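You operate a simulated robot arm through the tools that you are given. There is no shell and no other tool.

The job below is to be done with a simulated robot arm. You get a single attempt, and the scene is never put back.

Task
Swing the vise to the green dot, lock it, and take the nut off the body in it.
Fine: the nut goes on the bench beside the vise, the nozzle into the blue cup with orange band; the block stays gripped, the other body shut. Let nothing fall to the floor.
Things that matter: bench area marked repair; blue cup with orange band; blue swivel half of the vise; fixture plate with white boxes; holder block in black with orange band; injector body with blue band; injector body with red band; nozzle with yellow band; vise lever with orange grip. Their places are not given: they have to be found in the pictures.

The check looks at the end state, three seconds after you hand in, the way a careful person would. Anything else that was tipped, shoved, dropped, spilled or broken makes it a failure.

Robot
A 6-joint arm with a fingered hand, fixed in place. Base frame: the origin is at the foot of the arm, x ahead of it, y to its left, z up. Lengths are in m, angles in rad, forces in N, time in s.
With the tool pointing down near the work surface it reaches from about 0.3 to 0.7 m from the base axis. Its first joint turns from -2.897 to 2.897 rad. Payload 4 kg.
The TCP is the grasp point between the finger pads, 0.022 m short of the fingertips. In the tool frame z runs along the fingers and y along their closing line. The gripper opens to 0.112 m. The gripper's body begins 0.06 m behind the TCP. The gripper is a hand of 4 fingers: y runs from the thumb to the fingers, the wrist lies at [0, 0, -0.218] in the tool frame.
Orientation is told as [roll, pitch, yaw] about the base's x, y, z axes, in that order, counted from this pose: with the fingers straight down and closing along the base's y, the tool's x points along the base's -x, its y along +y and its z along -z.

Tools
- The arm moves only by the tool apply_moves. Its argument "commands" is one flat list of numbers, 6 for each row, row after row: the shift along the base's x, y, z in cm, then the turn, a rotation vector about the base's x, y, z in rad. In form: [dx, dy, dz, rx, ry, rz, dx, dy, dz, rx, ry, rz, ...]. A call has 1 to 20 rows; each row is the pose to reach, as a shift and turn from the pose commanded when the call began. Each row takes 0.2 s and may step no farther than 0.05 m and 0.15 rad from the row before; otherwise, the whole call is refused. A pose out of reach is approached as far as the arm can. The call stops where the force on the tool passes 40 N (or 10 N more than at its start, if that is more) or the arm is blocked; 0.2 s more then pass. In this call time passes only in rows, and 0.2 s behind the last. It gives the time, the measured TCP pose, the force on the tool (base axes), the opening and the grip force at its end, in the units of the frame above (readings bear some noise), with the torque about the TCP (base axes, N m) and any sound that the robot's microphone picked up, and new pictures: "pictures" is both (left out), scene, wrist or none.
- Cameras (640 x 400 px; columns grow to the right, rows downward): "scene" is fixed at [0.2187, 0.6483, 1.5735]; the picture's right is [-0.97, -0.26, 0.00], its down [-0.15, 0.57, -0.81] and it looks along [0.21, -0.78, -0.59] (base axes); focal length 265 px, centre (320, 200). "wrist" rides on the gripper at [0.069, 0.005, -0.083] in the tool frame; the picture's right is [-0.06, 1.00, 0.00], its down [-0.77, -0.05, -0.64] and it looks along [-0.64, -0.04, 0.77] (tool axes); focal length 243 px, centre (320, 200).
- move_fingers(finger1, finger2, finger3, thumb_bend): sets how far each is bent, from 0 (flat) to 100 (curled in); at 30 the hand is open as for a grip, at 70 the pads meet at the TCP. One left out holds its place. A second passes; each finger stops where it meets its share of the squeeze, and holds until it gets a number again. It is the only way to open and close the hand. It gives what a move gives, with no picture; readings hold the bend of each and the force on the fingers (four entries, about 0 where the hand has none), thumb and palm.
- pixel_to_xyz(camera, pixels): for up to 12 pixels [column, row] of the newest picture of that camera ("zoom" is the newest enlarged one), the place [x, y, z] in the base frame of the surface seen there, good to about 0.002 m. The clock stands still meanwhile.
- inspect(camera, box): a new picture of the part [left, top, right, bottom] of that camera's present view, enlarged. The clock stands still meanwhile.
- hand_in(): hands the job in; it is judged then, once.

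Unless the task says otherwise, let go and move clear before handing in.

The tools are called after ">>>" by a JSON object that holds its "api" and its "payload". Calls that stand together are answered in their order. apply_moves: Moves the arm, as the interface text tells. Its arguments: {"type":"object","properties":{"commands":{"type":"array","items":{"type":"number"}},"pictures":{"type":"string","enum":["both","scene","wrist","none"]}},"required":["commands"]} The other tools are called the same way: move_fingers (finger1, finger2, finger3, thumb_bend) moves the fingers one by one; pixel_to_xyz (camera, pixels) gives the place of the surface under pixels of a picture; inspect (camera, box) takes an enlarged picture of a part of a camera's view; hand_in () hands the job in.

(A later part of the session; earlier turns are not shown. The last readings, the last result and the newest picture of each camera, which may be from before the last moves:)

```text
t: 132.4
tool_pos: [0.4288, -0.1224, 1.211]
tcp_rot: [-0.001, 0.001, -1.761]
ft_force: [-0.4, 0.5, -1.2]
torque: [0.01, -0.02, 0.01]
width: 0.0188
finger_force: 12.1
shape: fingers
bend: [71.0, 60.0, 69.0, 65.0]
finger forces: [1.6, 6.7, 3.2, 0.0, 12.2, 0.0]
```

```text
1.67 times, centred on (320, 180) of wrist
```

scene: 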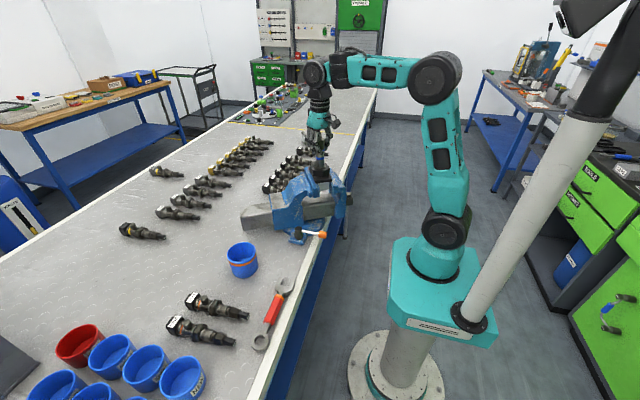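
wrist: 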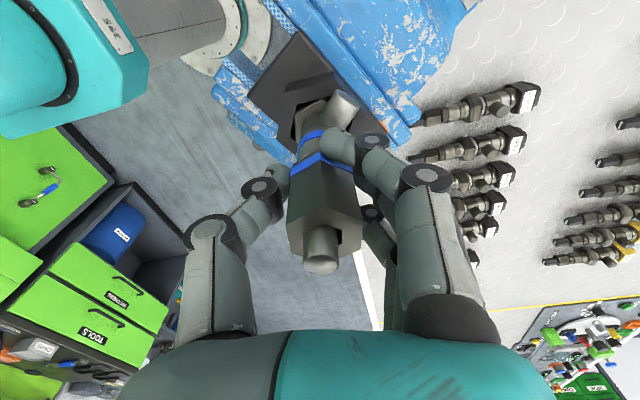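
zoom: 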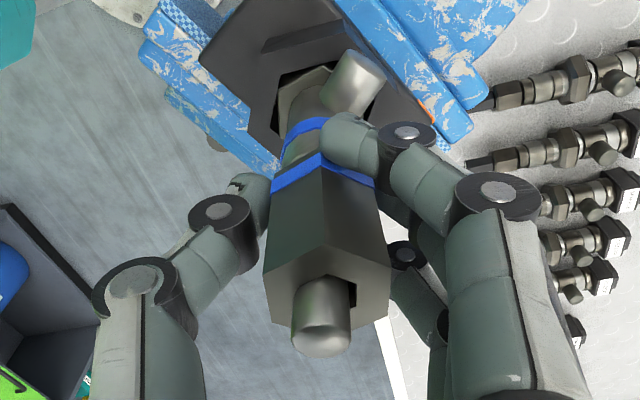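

The nut rose alone by 3 mm with only 1.2 N, while the body's band and stub stayed put, so it's free. I'll lift it straight up, crossing the sensitive height in one larger step.

>>> {"api": "apply_moves", "payload": {"commands": [0, 0, 0.4, 0, 0, 0, 0, 0, 0.9, 0, 0, 0, 0, 0, 4.0, 0, 0, 0, 0, 0, 6, 0, 0, 0, 0, 0, 8, 0, 0, 0], "pictures": "both"}}

>>> {"api": "inspect", "payload": {"camera": "scene", "box": [295, 105, 345, 180]}}

>>> {"api": "inspect", "payload": {"camera": "wrist", "box": [240, 60, 400, 300]}}

```text
t: 133.7
tool_pos: [0.4299, -0.1233, 1.2896]
tcp_rot: [-0.002, 0.003, -1.759]
ft_force: [-0.2, 1.6, -0.6]
torque: [-0.03, 0.0, 0.02]
width: 0.0192
finger_force: 11.5
shape: fingers
bend: [71.0, 60.0, 69.0, 65.0]
finger forces: [1.6, 6.7, 3.3, 0.1, 12.2, 0.0]
```

scene: 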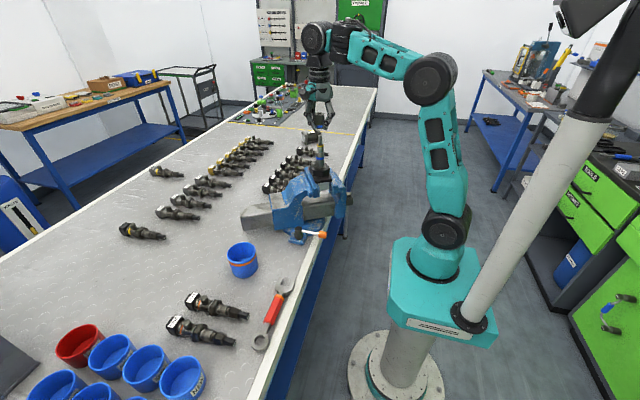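
wrist: 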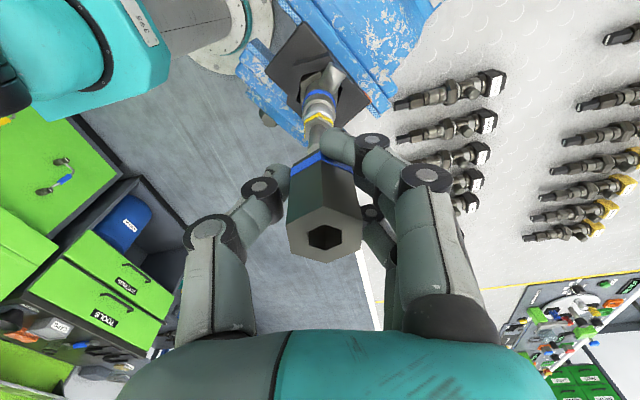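

```text
5.33 times, centred on (320, 142) of scene
```

zoom: 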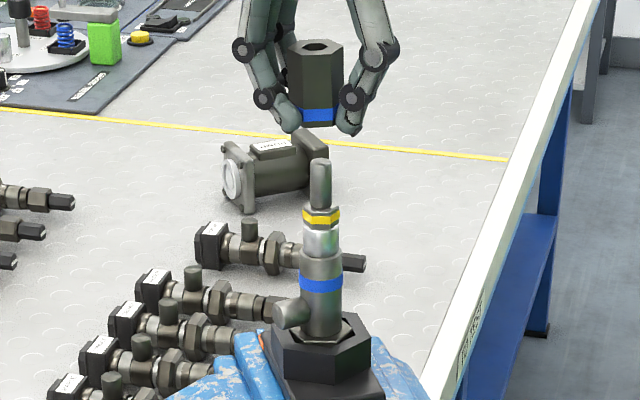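

```text
1.67 times, centred on (320, 180) of wrist
```

zoom: 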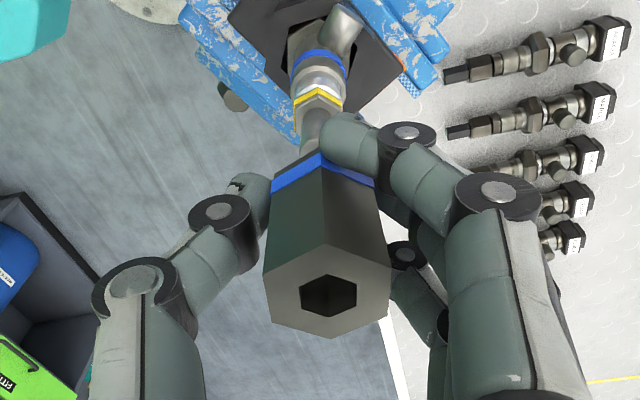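

The nut is off in the hand, and the yellow-band nozzle stands on the body at scene zoom (322,200). I'll carry the nut high toward +y and down over the free bench beside the vise near (0.49,0.10).

>>> {"api": "apply_moves", "payload": {"commands": [-1, 4, 0, 0, 0, 0, -2, 8, 0, 0, 0, 0, -2, 12, 0, 0, 0, 0, -2, 16, 0, 0, 0, 0, -1, 20, 0, 0, 0, 0, 1, 22.5, 0, 0, 0, 0, 2, 22.5, -4, 0, 0, 0, 3, 22.5, -8, 0, 0, 0, 4, 22.5, -12, 0, 0, 0, 5, 22.5, -16, 0, 0, 0, 6, 22.5, -20, 0, 0, 0, 6, 22.5, -24, 0, 0, 0, 6, 22.5, -28, 0, 0, 0, 6, 22.5, -31, 0, 0, 0], "pictures": "both"}}

>>> {"api": "inspect", "payload": {"camera": "scene", "box": [240, 110, 360, 290]}}

```text
t: 136.7
tool_pos: [0.4869, 0.102, 0.9806]
tcp_rot: [0.0, 0.001, -1.76]
ft_force: [0.2, -0.4, -0.3]
torque: [-0.01, -0.02, -0.01]
width: 0.0186
finger_force: 11.3
shape: fingers
bend: [71.0, 60.0, 69.0, 65.0]
finger forces: [2.0, 6.6, 3.4, 0.0, 11.7, 0.1]
```

scene: 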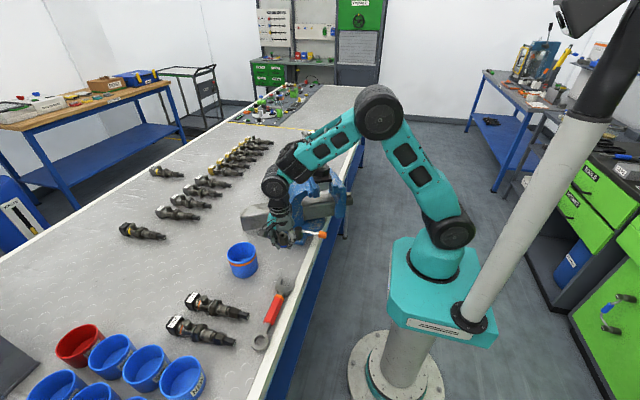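
wrist: 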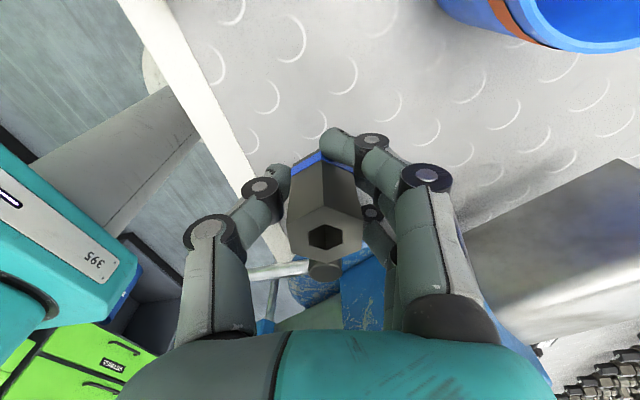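

```text
2.22 times, centred on (300, 200) of scene
```

zoom: 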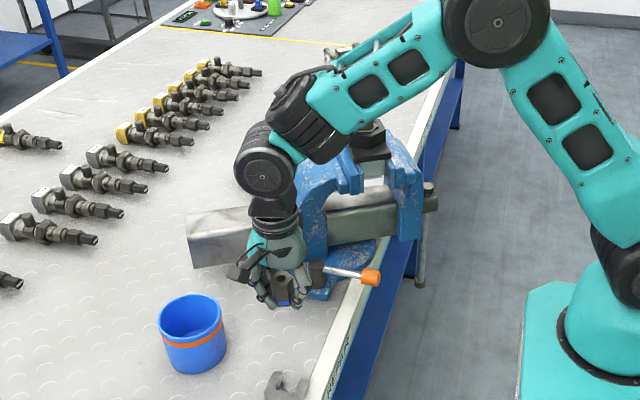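

The nut is over clear bench at (0.487,0.102). I'll lower it to just above the surface (bench top at z=0.902).

>>> {"api": "apply_moves", "payload": {"commands": [0, 0, -2, 0, 0, 0, 0, 0, -3.5, 0, 0, 0, 0, 0, -4.6, 0, 0, 0, 0, 0, -5.2, 0, 0, 0, 0, 0, -5.5, 0, 0, 0], "pictures": "both"}}

>>> {"api": "inspect", "payload": {"camera": "wrist", "box": [220, 80, 420, 300]}}

```text
t: 137.8
tool_pos: [0.4875, 0.1021, 0.9264]
tcp_rot: [0.002, 0.001, -1.76]
ft_force: [1.3, 0.4, 8.7]
torque: [0.0, -0.19, -0.02]
width: 0.0187
finger_force: 17.4
shape: fingers
bend: [71.0, 62.0, 70.0, 65.0]
finger forces: [1.9, 17.3, 3.3, 0.0, 12.6, 0.1]
```

scene: 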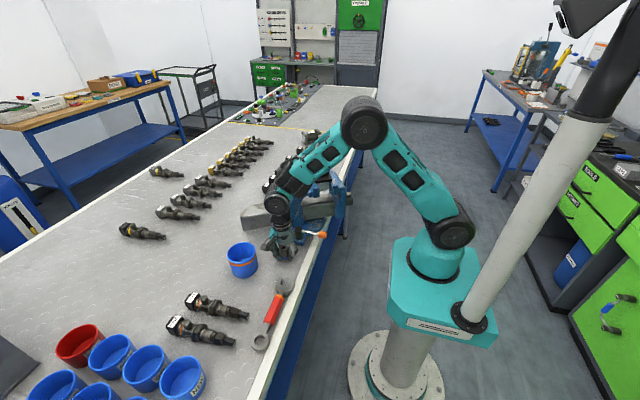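
wrist: 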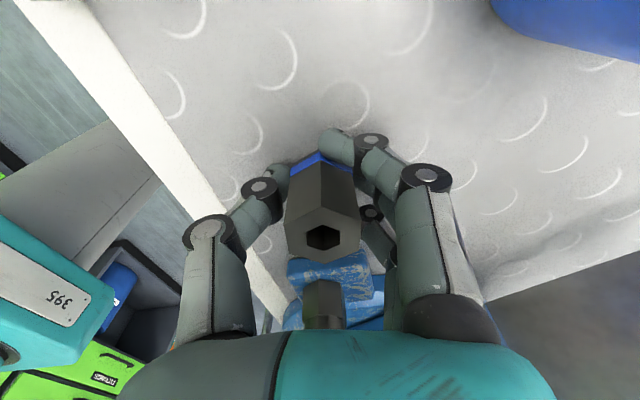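

```text
1.82 times, centred on (320, 190) of wrist
```

zoom: 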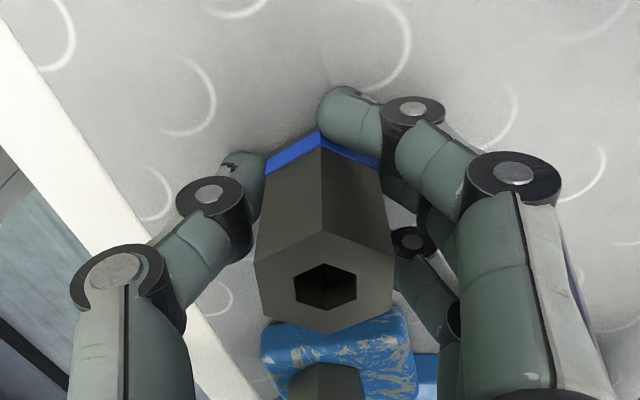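

The fingertips touch the bench (8.7 N). I'll ease up 1 mm and open the hand gently.

>>> {"api": "apply_moves", "payload": {"commands": [0, 0, 0.1, 0, 0, 0], "pictures": "none"}}

>>> {"api": "move_fingers", "payload": {"finger1": 55, "finger2": 52, "finger3": 55, "thumb_bend": 55}}

>>> {"api": "move_fingers", "payload": {"finger1": 30, "finger2": 30, "finger3": 30, "thumb_bend": 30}}

>>> {"api": "inspect", "payload": {"camera": "wrist", "box": [120, 40, 520, 300]}}

```text
t: 138.2
tool_pos: [0.4864, 0.1021, 0.9263]
tcp_rot: [-0.001, 0.002, -1.756]
ft_force: [0.5, 2.6, 4.9]
torque: [0.07, -0.08, 0.04]
width: 0.0185
finger_force: 15.5
shape: fingers
bend: [71.0, 62.0, 70.0, 65.0]
finger forces: [2.0, 13.6, 3.2, 0.0, 12.6, 0.0]
```

```text
t: 139.2
tool_pos: [0.4863, 0.1023, 0.9269]
tcp_rot: [0.001, 0.001, -1.76]
ft_force: [-0.4, 3.3, 29.4]
torque: [0.0, 0.0, -0.06]
width: 0.0355
finger_force: 14.4
shape: fingers
bend: [57.0, 57.0, 57.0, 58.0]
finger forces: [3.7, 7.1, 4.1, 0.0, 13.7, 0.0]
```

```text
t: 140.2
tool_pos: [0.4868, 0.1009, 0.9272]
tcp_rot: [0.001, 0.002, -1.76]
ft_force: [14.1, -3.6, 25.0]
torque: [0.03, 0.36, 0.0]
width: 0.0773
finger_force: 12.9
shape: fingers
bend: [30.0, 30.0, 30.0, 53.0]
finger forces: [0.0, 0.1, 0.0, 0.0, 23.9, 0.0]
```

```text
1.54 times, centred on (320, 170) of wrist
```

zoom: 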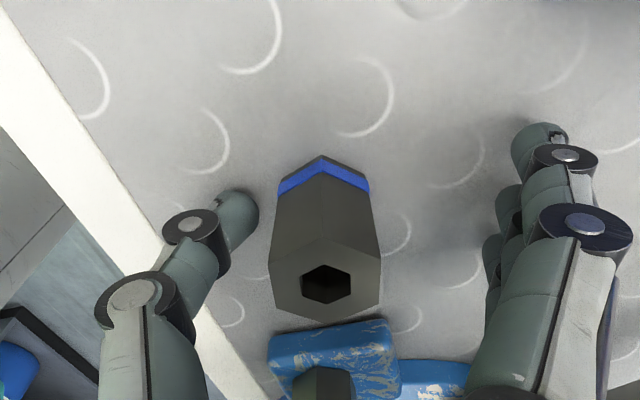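

The nut stands free on the bench, and the thumb is just pressing on the bench as it opens. I'll raise the hand straight up.

>>> {"api": "apply_moves", "payload": {"commands": [0, 0, 1.5, 0, 0, 0, 0, 0, 4, 0, 0, 0, 0, 0, 8, 0, 0, 0], "pictures": "both"}}

>>> {"api": "move_fingers", "payload": {"finger1": 30, "finger2": 30, "finger3": 30, "thumb_bend": 30}}

>>> {"api": "inspect", "payload": {"camera": "wrist", "box": [120, 40, 520, 300]}}

```text
t: 141.1
tool_pos: [0.4889, 0.1004, 1.0073]
tcp_rot: [-0.002, 0.001, -1.758]
ft_force: [0.3, 0.4, 0.2]
torque: [0.04, 0.04, 0.03]
width: 0.1126
finger_force: 0.0
shape: fingers
bend: [30.0, 30.0, 30.0, 30.0]
finger forces: [0.1, 0.0, 0.1, 0.0, 0.0, 0.0]
```

scene: 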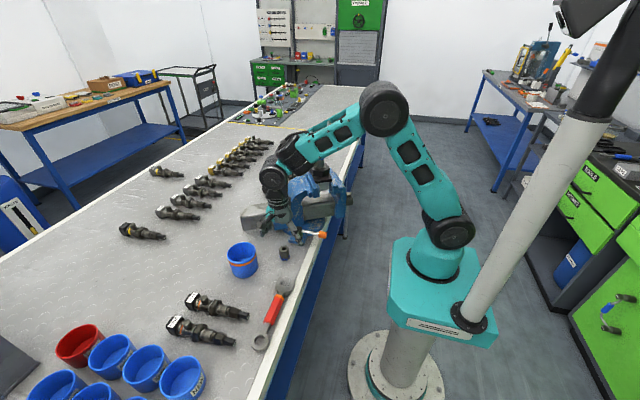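
wrist: 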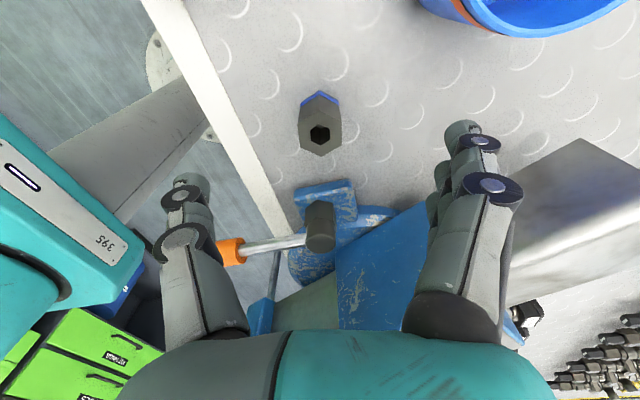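

```text
t: 142.1
tool_pos: [0.489, 0.0994, 1.0068]
tcp_rot: [-0.002, 0.003, -1.759]
ft_force: [-0.1, 0.3, -0.2]
torque: [-0.02, -0.05, 0.02]
width: 0.1128
finger_force: 0.1
shape: fingers
bend: [30.0, 30.0, 30.0, 30.0]
finger forces: [0.1, 0.0, 0.0, 0.1, 0.1, 0.1]
```

```text
1.54 times, centred on (320, 170) of wrist
```

zoom: 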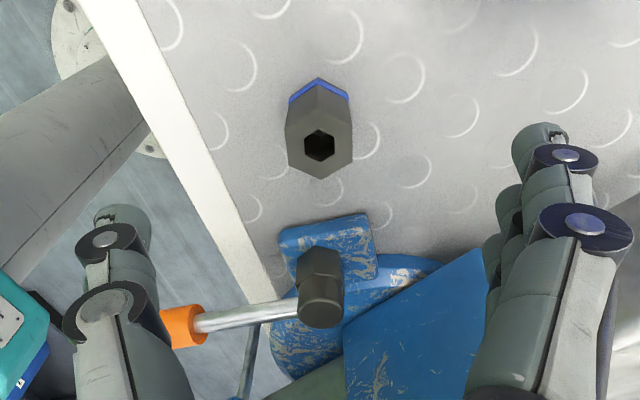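

The nut stands upright on the bench beside the vise. Next I'll go back up to the start of the sideways approach and measure the yellow-band nozzle.

>>> {"api": "apply_moves", "payload": {"commands": [0, 0, 4, 0, 0, 0, 0, 0, 8, 0, 0, 0, 0, -1, 12, 0, 0, 0, -1, -3, 16, 0, 0, 0, -2.5, -5, 19, 0, 0, 0, -3.5, -7.2, 20.2, 0, 0, 0], "pictures": "both"}}

>>> {"api": "inspect", "payload": {"camera": "scene", "box": [300, 125, 345, 180]}}

```text
t: 143.4
tool_pos: [0.4507, 0.0283, 1.2093]
tcp_rot: [-0.001, 0.0, -1.759]
ft_force: [0.3, -0.6, -0.1]
torque: [0.02, 0.0, 0.01]
width: 0.1127
finger_force: 0.1
shape: fingers
bend: [30.0, 30.0, 30.0, 30.0]
finger forces: [0.0, 0.0, 0.0, 0.0, 0.0, 0.0]
```

scene: 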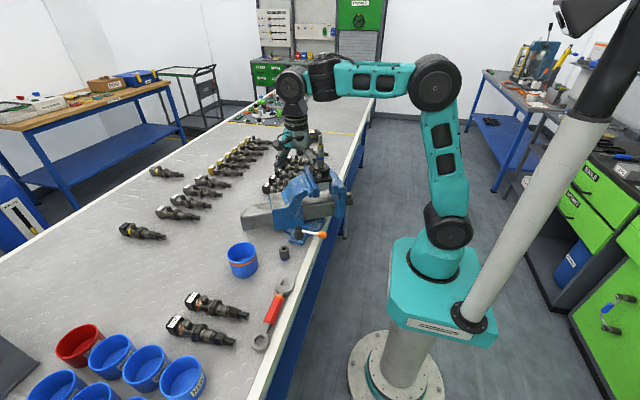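
wrist: 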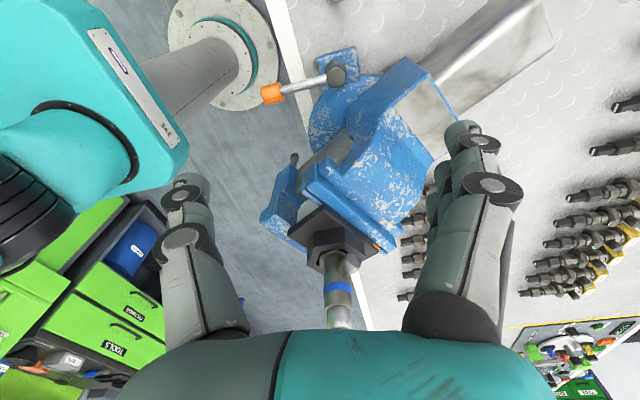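

```text
7.27 times, centred on (322, 152) of scene
```

zoom: 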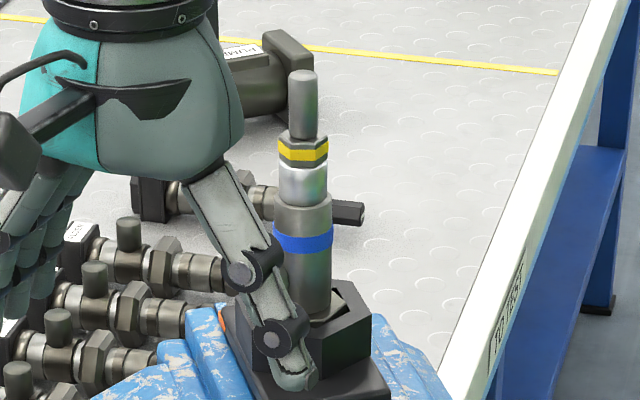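

>>> {"api": "pixel_to_xyz", "payload": {"camera": "zoom", "pixels": [[303, 75], [303, 100], [303, 130], [303, 153], [303, 165], [303, 185], [303, 205], [303, 240], [282, 153], [325, 153], [291, 100], [315, 100]]}}

```text
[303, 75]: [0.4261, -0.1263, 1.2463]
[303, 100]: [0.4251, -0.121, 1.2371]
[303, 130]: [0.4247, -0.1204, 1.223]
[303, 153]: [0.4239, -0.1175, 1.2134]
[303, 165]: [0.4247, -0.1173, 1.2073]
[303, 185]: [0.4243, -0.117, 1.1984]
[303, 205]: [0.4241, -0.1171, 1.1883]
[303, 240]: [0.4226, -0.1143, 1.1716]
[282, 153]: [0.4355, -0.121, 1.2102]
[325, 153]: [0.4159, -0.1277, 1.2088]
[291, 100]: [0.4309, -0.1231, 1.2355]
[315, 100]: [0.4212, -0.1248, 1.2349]
```

The nozzle's tip spans z≈1.217–1.246 with its yellow hex just below, and the bright section under it may belong to the body. I'll grip only the tip from above, so I'll cross the level-forearm height here in one step and move over the nozzle.

>>> {"api": "apply_moves", "payload": {"commands": [0, 0, 4.8, 0, 0, 0, 0, 0, 8.2, 0, 0, 0, -0.6, -3.9, 8.2, 0, 0, 0, -1.2, -7.8, 8.2, 0, 0, 0, -1.8, -11.7, 8.2, 0, 0, 0, -2.3, -15.3, 8.2, 0, 0, 0], "pictures": "both"}}

>>> {"api": "inspect", "payload": {"camera": "wrist", "box": [280, 60, 360, 180]}}

```text
t: 144.8
tool_pos: [0.4313, -0.1254, 1.2868]
tcp_rot: [-0.003, 0.001, -1.758]
ft_force: [0.1, 0.2, 0.5]
torque: [-0.03, 0.01, -0.01]
width: 0.1127
finger_force: 0.1
shape: fingers
bend: [30.0, 30.0, 30.0, 30.0]
finger forces: [0.0, 0.1, 0.0, 0.0, 0.1, 0.0]
```

scene: 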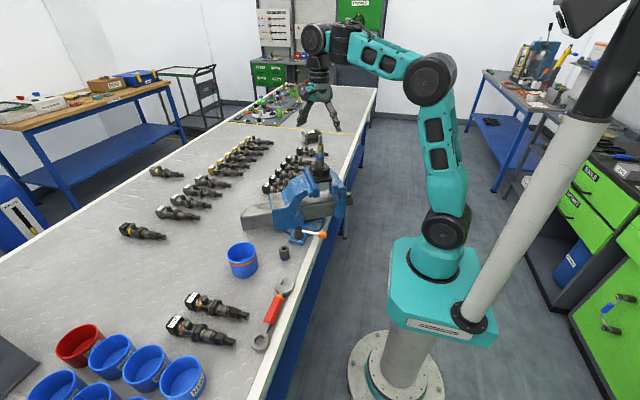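
wrist: 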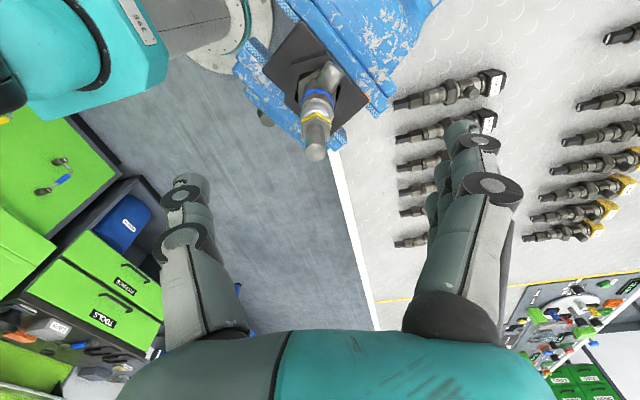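

```text
3.33 times, centred on (320, 120) of wrist
```

zoom: 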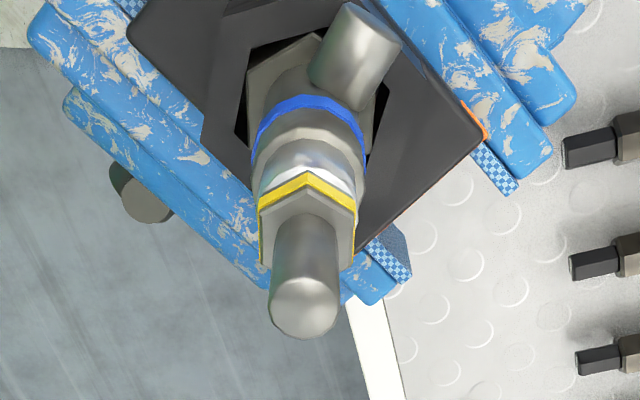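

>>> {"api": "pixel_to_xyz", "payload": {"camera": "zoom", "pixels": [[303, 310], [285, 310], [323, 310], [303, 330], [303, 290], [305, 190], [262, 240], [352, 245], [270, 215], [345, 215], [303, 250], [310, 160]]}}

```text
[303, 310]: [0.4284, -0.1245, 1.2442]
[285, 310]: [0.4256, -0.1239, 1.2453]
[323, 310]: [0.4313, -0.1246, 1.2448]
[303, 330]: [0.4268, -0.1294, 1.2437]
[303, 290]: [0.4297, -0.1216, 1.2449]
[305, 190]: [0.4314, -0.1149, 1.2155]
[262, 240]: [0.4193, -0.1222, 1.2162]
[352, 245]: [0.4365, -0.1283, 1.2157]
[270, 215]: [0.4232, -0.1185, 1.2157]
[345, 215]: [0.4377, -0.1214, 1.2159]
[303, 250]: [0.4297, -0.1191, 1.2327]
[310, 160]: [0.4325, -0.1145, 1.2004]
```

The tip's centre is (0.4284,−0.125). I'll centre over it and lower to TCP z≈1.240, so the fingertips stay just above the yellow hex.

>>> {"api": "apply_moves", "payload": {"commands": [-0.27, 0.04, -2.4, 0, 0, 0, -0.27, 0.04, -4.65, 0, 0, 0], "pictures": "both"}}

>>> {"api": "inspect", "payload": {"camera": "wrist", "box": [240, 100, 400, 300]}}

```text
t: 145.4
tool_pos: [0.428, -0.123, 1.24]
tcp_rot: [-0.002, 0.003, -1.761]
ft_force: [-0.2, 0.6, -0.5]
torque: [0.02, -0.03, 0.0]
width: 0.1125
finger_force: 0.0
shape: fingers
bend: [30.0, 30.0, 30.0, 30.0]
finger forces: [0.0, 0.0, 0.0, 0.0, 0.1, 0.0]
```

scene: 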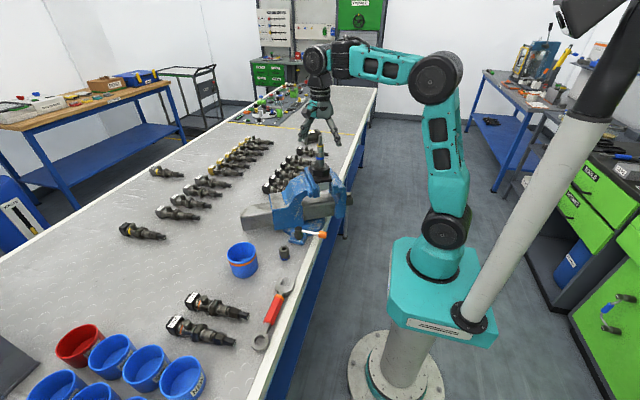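
wrist: 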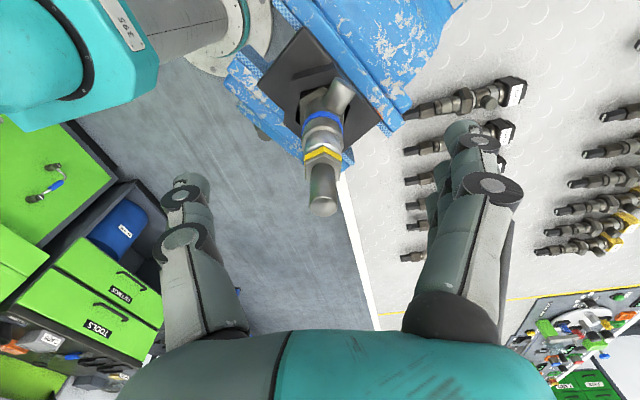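

```text
2.00 times, centred on (320, 200) of wrist
```

zoom: 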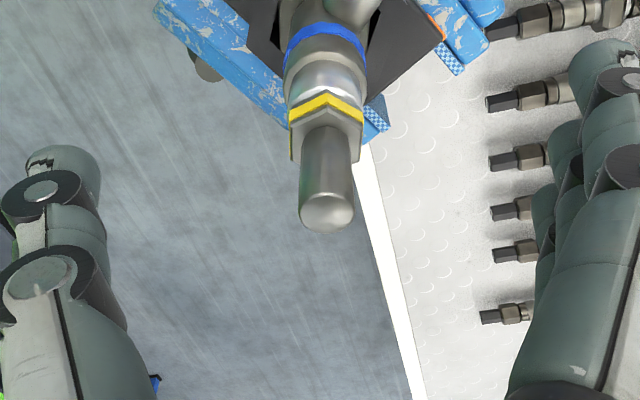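

The tip is about 2 mm toward the finger side. I'll shift slightly and close on it.

>>> {"api": "apply_moves", "payload": {"commands": [0.2, -0.08, 0, 0, 0, 0], "pictures": "none"}}

>>> {"api": "move_fingers", "payload": {"finger1": 72, "finger2": 72, "finger3": 72, "thumb_bend": 72}}

>>> {"api": "inspect", "payload": {"camera": "wrist", "box": [220, 60, 420, 300]}}

>>> {"api": "inspect", "payload": {"camera": "scene", "box": [295, 115, 350, 180]}}

```text
t: 145.8
tool_pos: [0.4296, -0.1236, 1.2421]
tcp_rot: [0.001, 0.002, -1.76]
ft_force: [-0.4, -0.6, -0.3]
torque: [0.02, 0.02, -0.01]
width: 0.1128
finger_force: 0.1
shape: fingers
bend: [30.0, 30.0, 30.0, 30.0]
finger forces: [0.0, 0.1, 0.0, 0.0, 0.1, 0.0]
```

```text
t: 146.8
tool_pos: [0.4293, -0.1238, 1.2422]
tcp_rot: [-0.002, 0.002, -1.759]
ft_force: [-0.7, 0.8, 0.1]
torque: [-0.03, -0.01, -0.02]
width: 0.0093
finger_force: 4.0
shape: fingers
bend: [72.0, 69.0, 72.0, 69.0]
finger forces: [0.0, 4.1, 0.0, 0.1, 3.9, 0.0]
```

```text
1.67 times, centred on (320, 180) of wrist
```

zoom: 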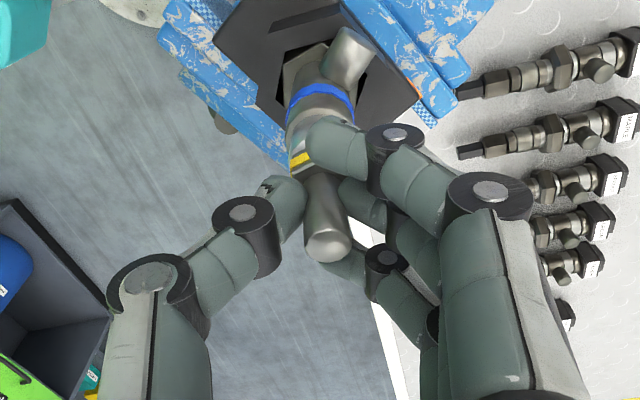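

```text
6.15 times, centred on (322, 148) of scene
```

zoom: 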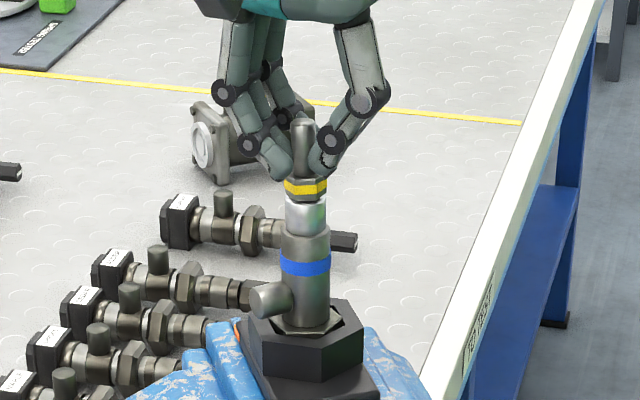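

The tip is held by finger 2 and thumb with only 4 N. I'll squeeze those two a bit more.

>>> {"api": "move_fingers", "payload": {"finger2": 80, "thumb_bend": 80}}

```text
t: 147.8
tool_pos: [0.4284, -0.1234, 1.2426]
tcp_rot: [-0.002, 0.001, -1.758]
ft_force: [-0.3, 0.0, -0.7]
torque: [0.01, -0.04, -0.05]
width: 0.0062
finger_force: 7.8
shape: fingers
bend: [72.0, 69.0, 72.0, 75.0]
finger forces: [0.0, 7.7, 0.1, 0.1, 8.1, 0.1]
```

The grip is now 8 N on each side. I'll lift slowly and check that only the nozzle comes.

>>> {"api": "apply_moves", "payload": {"commands": [0, 0, 0.3, 0, 0, 0, 0, 0, 0.8, 0, 0, 0], "pictures": "wrist"}}

>>> {"api": "inspect", "payload": {"camera": "scene", "box": [295, 115, 350, 180]}}

>>> {"api": "inspect", "payload": {"camera": "wrist", "box": [220, 60, 420, 300]}}

```text
t: 148.4
tool_pos: [0.4294, -0.1242, 1.2505]
tcp_rot: [0.0, 0.004, -1.759]
ft_force: [0.1, -1.0, -0.6]
torque: [-0.03, -0.01, 0.02]
width: 0.0059
finger_force: 7.4
shape: fingers
bend: [72.0, 69.0, 72.0, 75.0]
finger forces: [0.1, 7.7, 0.1, 0.1, 8.1, 0.0]
```

wrist: 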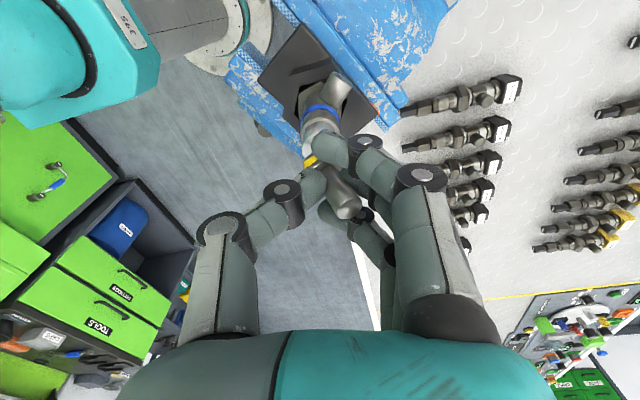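

```text
6.15 times, centred on (322, 148) of scene
```

zoom: 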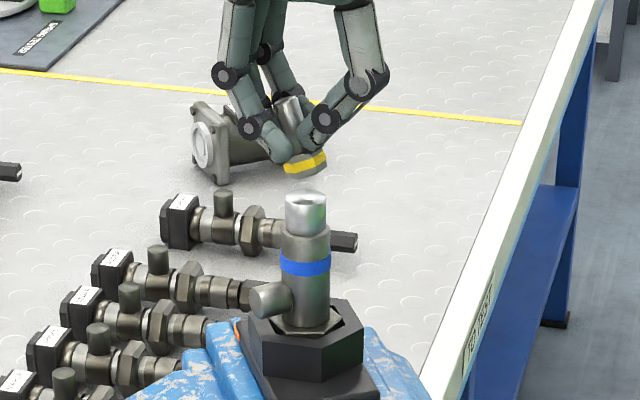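

```text
1.67 times, centred on (320, 180) of wrist
```

zoom: 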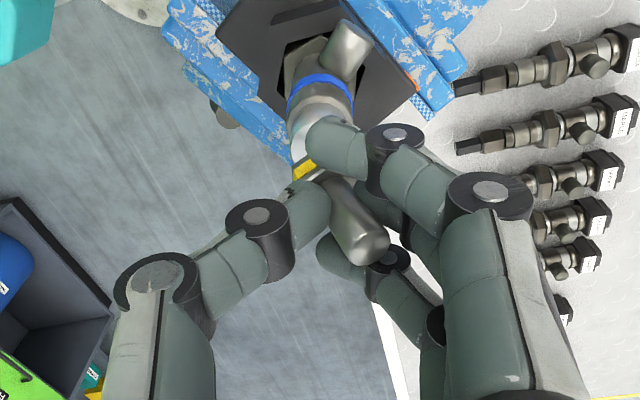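

The nozzle came off alone and is held, slightly tilted, between thumb and fingers, while the body stays seated. Now I'll measure the orange-banded cup.

>>> {"api": "inspect", "payload": {"camera": "scene", "box": [215, 225, 295, 290]}}

```text
6.15 times, centred on (255, 258) of scene
```

zoom: 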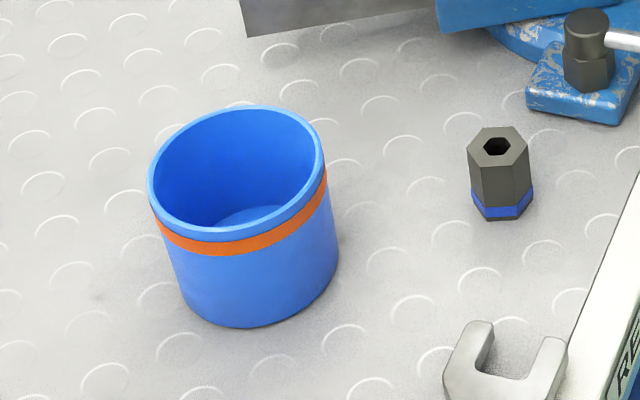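

>>> {"api": "pixel_to_xyz", "payload": {"camera": "zoom", "pixels": [[150, 190], [322, 160], [235, 107], [245, 233], [165, 215], [310, 200], [250, 215], [235, 130], [245, 315], [190, 120], [300, 120], [495, 165]]}}

```text
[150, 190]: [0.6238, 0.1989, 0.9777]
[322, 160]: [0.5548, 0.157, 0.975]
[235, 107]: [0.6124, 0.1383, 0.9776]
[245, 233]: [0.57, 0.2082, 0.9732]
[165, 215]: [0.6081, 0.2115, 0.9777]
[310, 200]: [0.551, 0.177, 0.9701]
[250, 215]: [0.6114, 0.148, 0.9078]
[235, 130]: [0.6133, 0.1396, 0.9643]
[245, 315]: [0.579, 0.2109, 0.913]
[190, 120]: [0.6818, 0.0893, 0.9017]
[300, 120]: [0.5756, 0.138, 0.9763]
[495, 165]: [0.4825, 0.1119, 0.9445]
```

The cup's centre is (0.590,0.1755), with its rim at z≈0.977 and floor at about 0.908. I'll lift the nozzle, swing it over to +y, and come down above the cup.

>>> {"api": "apply_moves", "payload": {"commands": [0, 0, 2, 0, 0, 0, 0, 1, 4.5, 0, 0, 0, -1, 5, 4.5, 0, 0, 0, -1.5, 9.5, 4.5, 0, 0, 0, -1.5, 14, 4.5, 0, 0, 0, -1, 18.5, 4.5, 0, 0, 0, 0, 22.5, 4.5, 0, 0, 0, 2, 25, 2, 0, 0, 0, 4.5, 26.5, -1.5, 0, 0, 0, 7, 27.5, -5.5, 0, 0, 0, 9.5, 28.3, -9.5, 0, 0, 0, 12, 29, -13.5, 0, 0, 0, 14.2, 29.6, -17, 0, 0, 0, 16.06, 29.97, -20.5, 0, 0, 0], "pictures": "both"}}

>>> {"api": "inspect", "payload": {"camera": "wrist", "box": [200, 40, 440, 300]}}

>>> {"api": "inspect", "payload": {"camera": "scene", "box": [205, 170, 325, 290]}}

```text
t: 151.4
tool_pos: [0.5888, 0.1771, 1.0469]
tcp_rot: [-0.001, 0.001, -1.758]
ft_force: [-0.2, 0.2, -0.5]
torque: [-0.06, -0.01, -0.01]
width: 0.0062
finger_force: 7.8
shape: fingers
bend: [72.0, 69.0, 72.0, 75.0]
finger forces: [0.0, 7.7, 0.0, 0.1, 7.9, 0.1]
```

scene: 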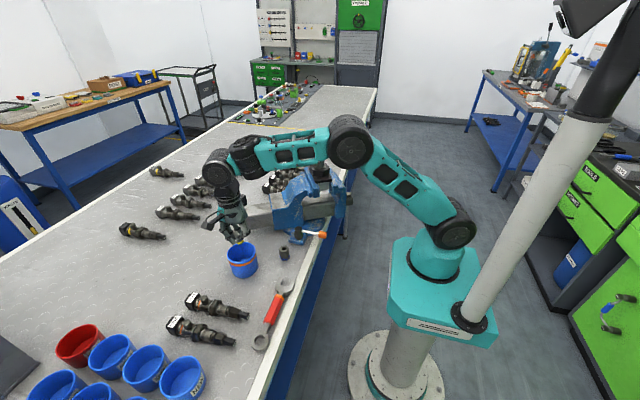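
wrist: 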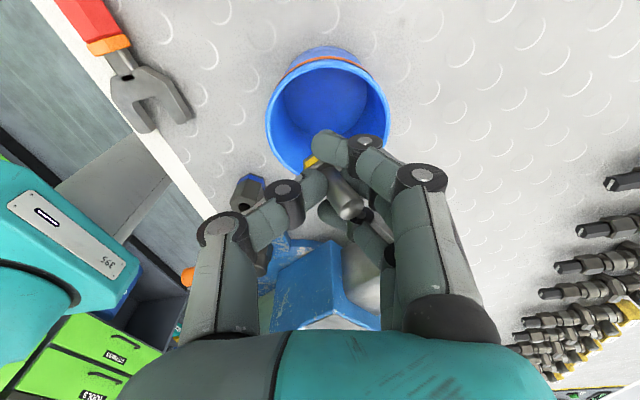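

```text
1.54 times, centred on (320, 170) of wrist
```

zoom: 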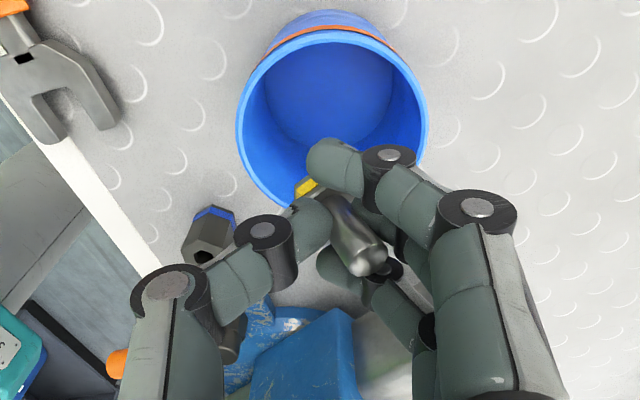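

```text
3.33 times, centred on (265, 230) of scene
```

zoom: 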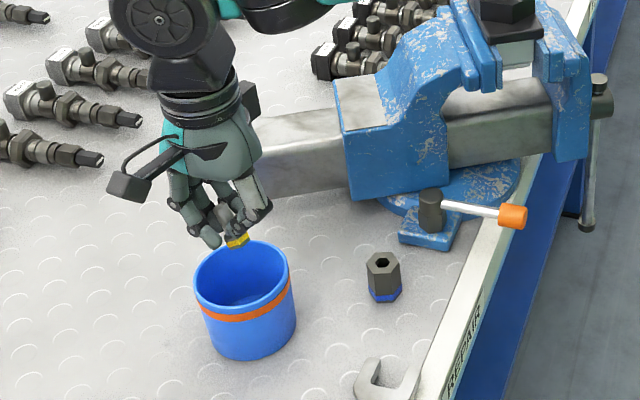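

The nozzle is still held, with its yellow hex at wrist (310,187), above the cup. I'll check where the nozzle lies relative to the cup's centre.

>>> {"api": "pixel_to_xyz", "payload": {"camera": "wrist", "pixels": [[311, 161], [309, 164], [345, 205], [335, 190], [350, 210], [325, 75], [275, 105], [388, 120]]}}

>>> {"api": "pixel_to_xyz", "payload": {"camera": "zoom", "pixels": [[237, 241], [230, 240], [243, 238], [240, 300], [385, 280]]}}

```text
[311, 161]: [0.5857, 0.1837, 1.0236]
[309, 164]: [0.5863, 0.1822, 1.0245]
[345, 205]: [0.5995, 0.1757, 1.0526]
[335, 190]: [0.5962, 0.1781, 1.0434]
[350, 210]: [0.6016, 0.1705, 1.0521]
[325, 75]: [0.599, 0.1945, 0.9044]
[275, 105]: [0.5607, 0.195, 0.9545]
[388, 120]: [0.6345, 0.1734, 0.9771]
```

```text
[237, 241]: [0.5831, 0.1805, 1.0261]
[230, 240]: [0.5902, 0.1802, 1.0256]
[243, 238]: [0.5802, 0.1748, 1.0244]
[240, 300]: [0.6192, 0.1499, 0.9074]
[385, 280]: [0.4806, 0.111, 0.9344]
```

The nozzle lies from about (0.585,0.178) to (0.601,0.171), centred over the cup. I'll lower until its hex is about 2 cm inside the rim.

>>> {"api": "apply_moves", "payload": {"commands": [0, -0.1, -2.5, 0, 0, 0, 0, -0.1, -4.5, 0, 0, 0, 0, -0.1, -5.8, 0, 0, 0, 0, -0.1, -6.6, 0, 0, 0], "pictures": "both"}}

>>> {"api": "inspect", "payload": {"camera": "wrist", "box": [200, 40, 440, 300]}}

>>> {"api": "inspect", "payload": {"camera": "scene", "box": [205, 190, 305, 290]}}

```text
t: 152.4
tool_pos: [0.589, 0.1755, 0.98]
tcp_rot: [0.001, 0.003, -1.759]
ft_force: [0.8, -0.6, -0.5]
torque: [0.01, -0.01, 0.02]
width: 0.0058
finger_force: 8.0
shape: fingers
bend: [72.0, 69.0, 72.0, 75.0]
finger forces: [0.1, 7.7, 0.0, 0.1, 7.9, 0.0]
```

scene: 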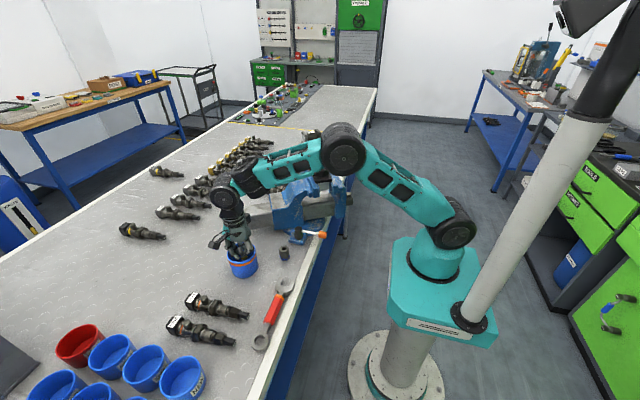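
wrist: 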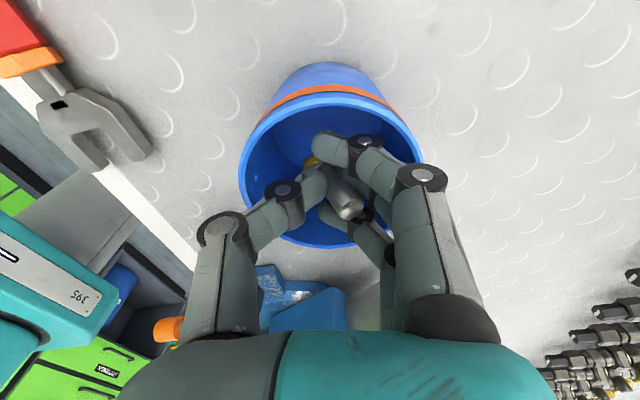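

```text
1.54 times, centred on (320, 170) of wrist
```

zoom: 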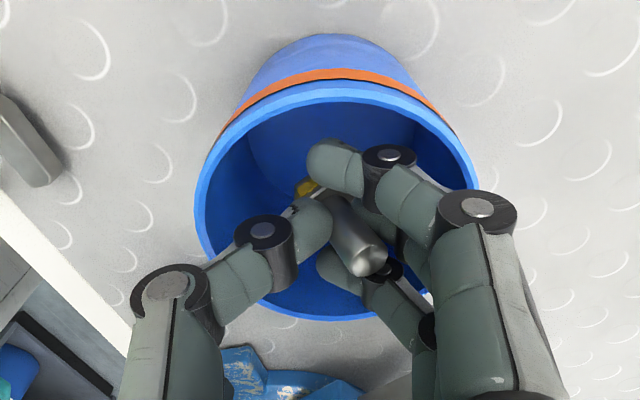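

```text
4.00 times, centred on (255, 240) of scene
```

zoom: 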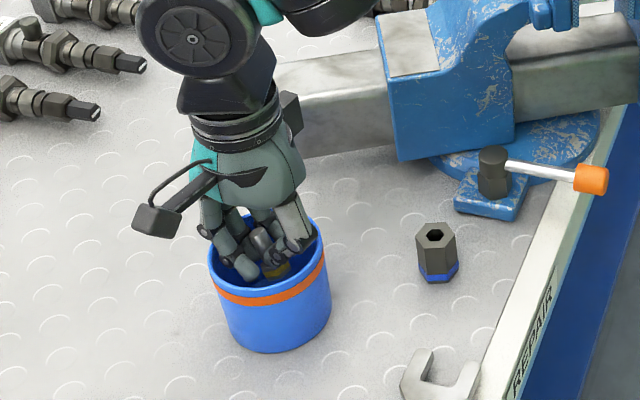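

The nozzle is well inside the rim with nothing touching. I'll open just enough to let it drop into the cup.

>>> {"api": "move_fingers", "payload": {"finger1": 62, "finger2": 60, "finger3": 62, "thumb_bend": 62}}

>>> {"api": "inspect", "payload": {"camera": "wrist", "box": [200, 40, 440, 300]}}

```text
t: 153.4
tool_pos: [0.5894, 0.1766, 0.9808]
tcp_rot: [-0.003, 0.001, -1.759]
ft_force: [0.9, 0.3, 0.3]
torque: [-0.03, 0.02, 0.0]
width: 0.0249
finger_force: 0.1
shape: fingers
bend: [62.0, 60.0, 62.0, 62.0]
finger forces: [0.1, 0.0, 0.0, 0.0, 0.0, 0.0]
```

```text
1.54 times, centred on (320, 170) of wrist
```

zoom: 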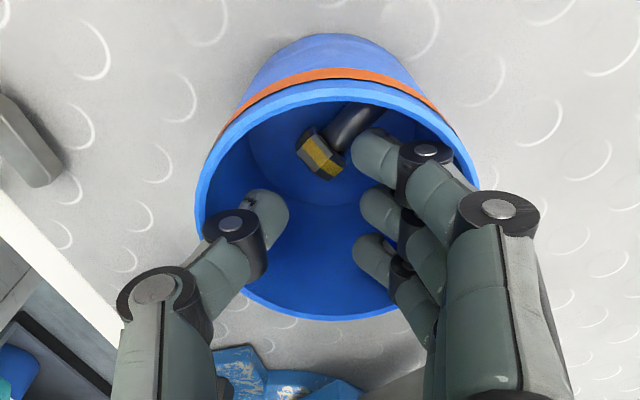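

The nozzle dropped into the cup (yellow band at zoom 322,155). I'll raise the hand straight out without opening it further.

>>> {"api": "apply_moves", "payload": {"commands": [0, 0, 2, 0, 0, 0, 0, 0, 5, 0, 0, 0, 0, 0, 9, 0, 0, 0, -2, 0, 12, 0, 0, 0], "pictures": "both"}}

>>> {"api": "inspect", "payload": {"camera": "wrist", "box": [200, 20, 440, 260]}}

```text
t: 154.4
tool_pos: [0.5669, 0.1783, 1.0992]
tcp_rot: [-0.002, 0.001, -1.759]
ft_force: [0.5, -0.4, -0.1]
torque: [-0.01, 0.0, -0.03]
width: 0.0252
finger_force: 0.0
shape: fingers
bend: [62.0, 60.0, 62.0, 62.0]
finger forces: [0.1, 0.0, 0.0, 0.0, 0.0, 0.1]
```

scene: 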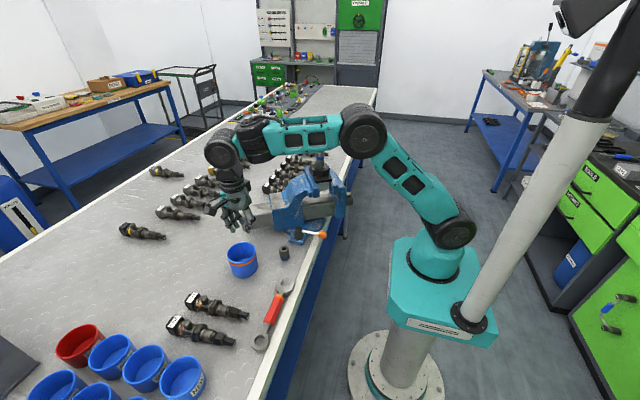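
wrist: 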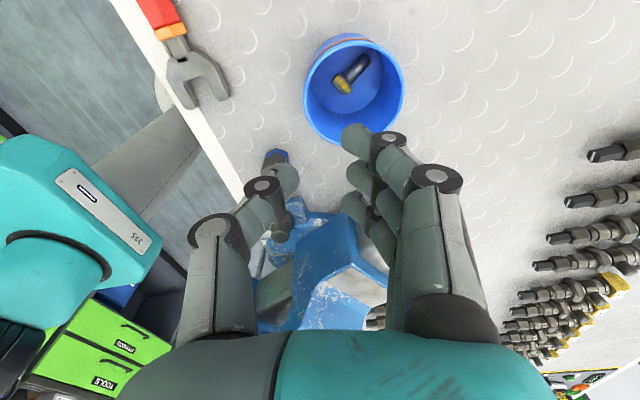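

```text
1.67 times, centred on (320, 140) of wrist
```

zoom: 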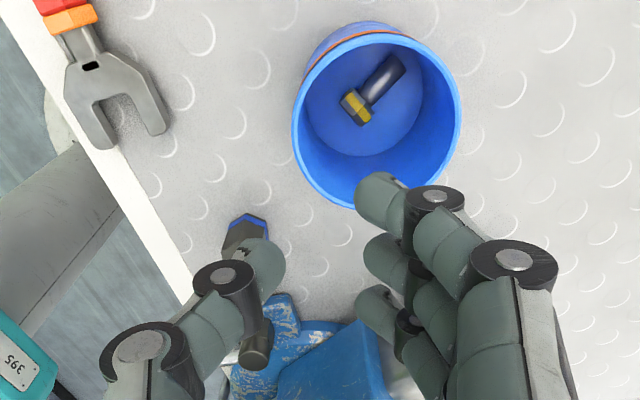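

The nozzle lies in the orange-banded cup, and the nut stands beside the vise. I'll retreat to a clear pose and do a final check of everything.

>>> {"api": "apply_moves", "payload": {"commands": [-3, 0, 3, 0, 0, 0, -6, 0, 6, 0, 0, 0, -9, 0, 9, 0, 0, 0, -12, 0, 12, 0, 0, 0, -15, 0, 15, 0, 0, 0, -18, 0, 18, 0, 0, 0, -21, 0, 20, 0, 0, 0], "pictures": "both"}}

>>> {"api": "inspect", "payload": {"camera": "scene", "box": [205, 120, 365, 290]}}

>>> {"api": "pixel_to_xyz", "payload": {"camera": "scene", "pixels": [[248, 221], [252, 220], [256, 219], [262, 218], [267, 217], [308, 213], [315, 211], [322, 209], [312, 214], [323, 234], [307, 232], [298, 229]]}}

```text
t: 156.1
tool_pos: [0.3596, 0.1757, 1.2975]
tcp_rot: [-0.002, 0.0, -1.759]
ft_force: [0.2, 0.3, -0.3]
torque: [-0.01, 0.01, 0.01]
width: 0.0252
finger_force: 0.0
shape: fingers
bend: [62.0, 60.0, 62.0, 62.0]
finger forces: [0.1, 0.1, 0.0, 0.1, 0.1, 0.1]
```

scene: 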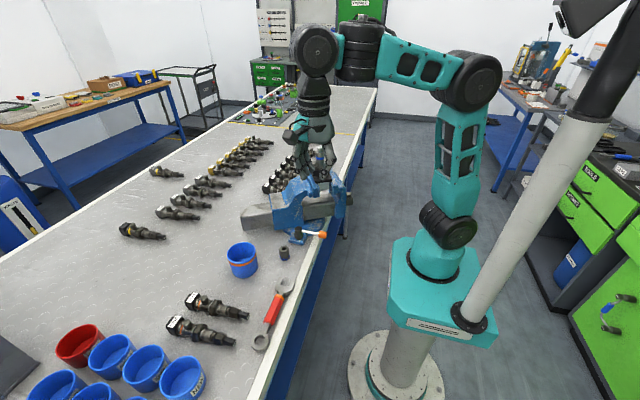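
wrist: 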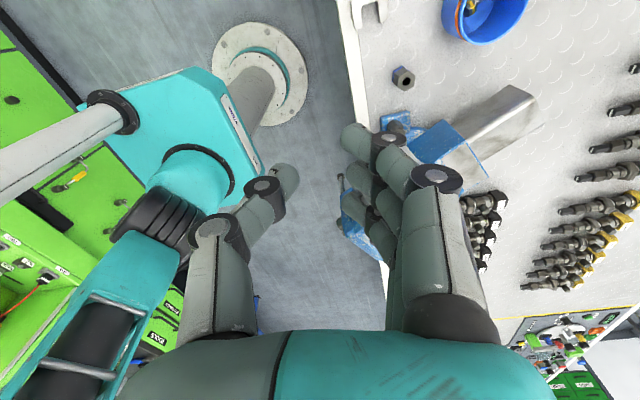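

```text
2.35 times, centred on (285, 205) of scene
```

zoom: 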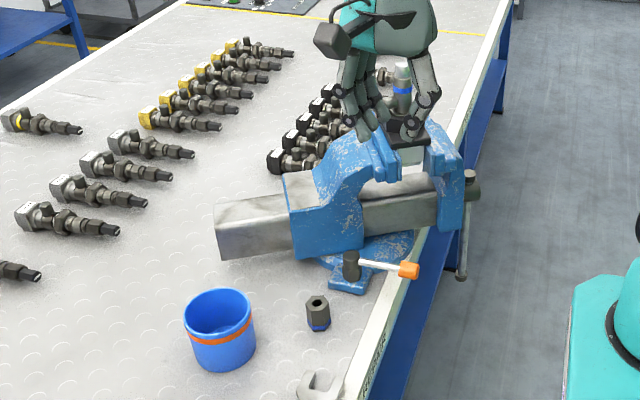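

```text
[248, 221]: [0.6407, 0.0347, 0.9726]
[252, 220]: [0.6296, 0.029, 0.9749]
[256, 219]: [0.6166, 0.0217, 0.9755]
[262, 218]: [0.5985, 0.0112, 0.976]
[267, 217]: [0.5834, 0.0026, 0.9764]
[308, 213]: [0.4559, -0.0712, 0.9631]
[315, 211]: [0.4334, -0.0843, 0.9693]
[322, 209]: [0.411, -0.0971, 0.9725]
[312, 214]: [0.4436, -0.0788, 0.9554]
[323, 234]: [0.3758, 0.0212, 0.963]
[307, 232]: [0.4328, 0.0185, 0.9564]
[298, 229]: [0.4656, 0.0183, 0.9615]
```

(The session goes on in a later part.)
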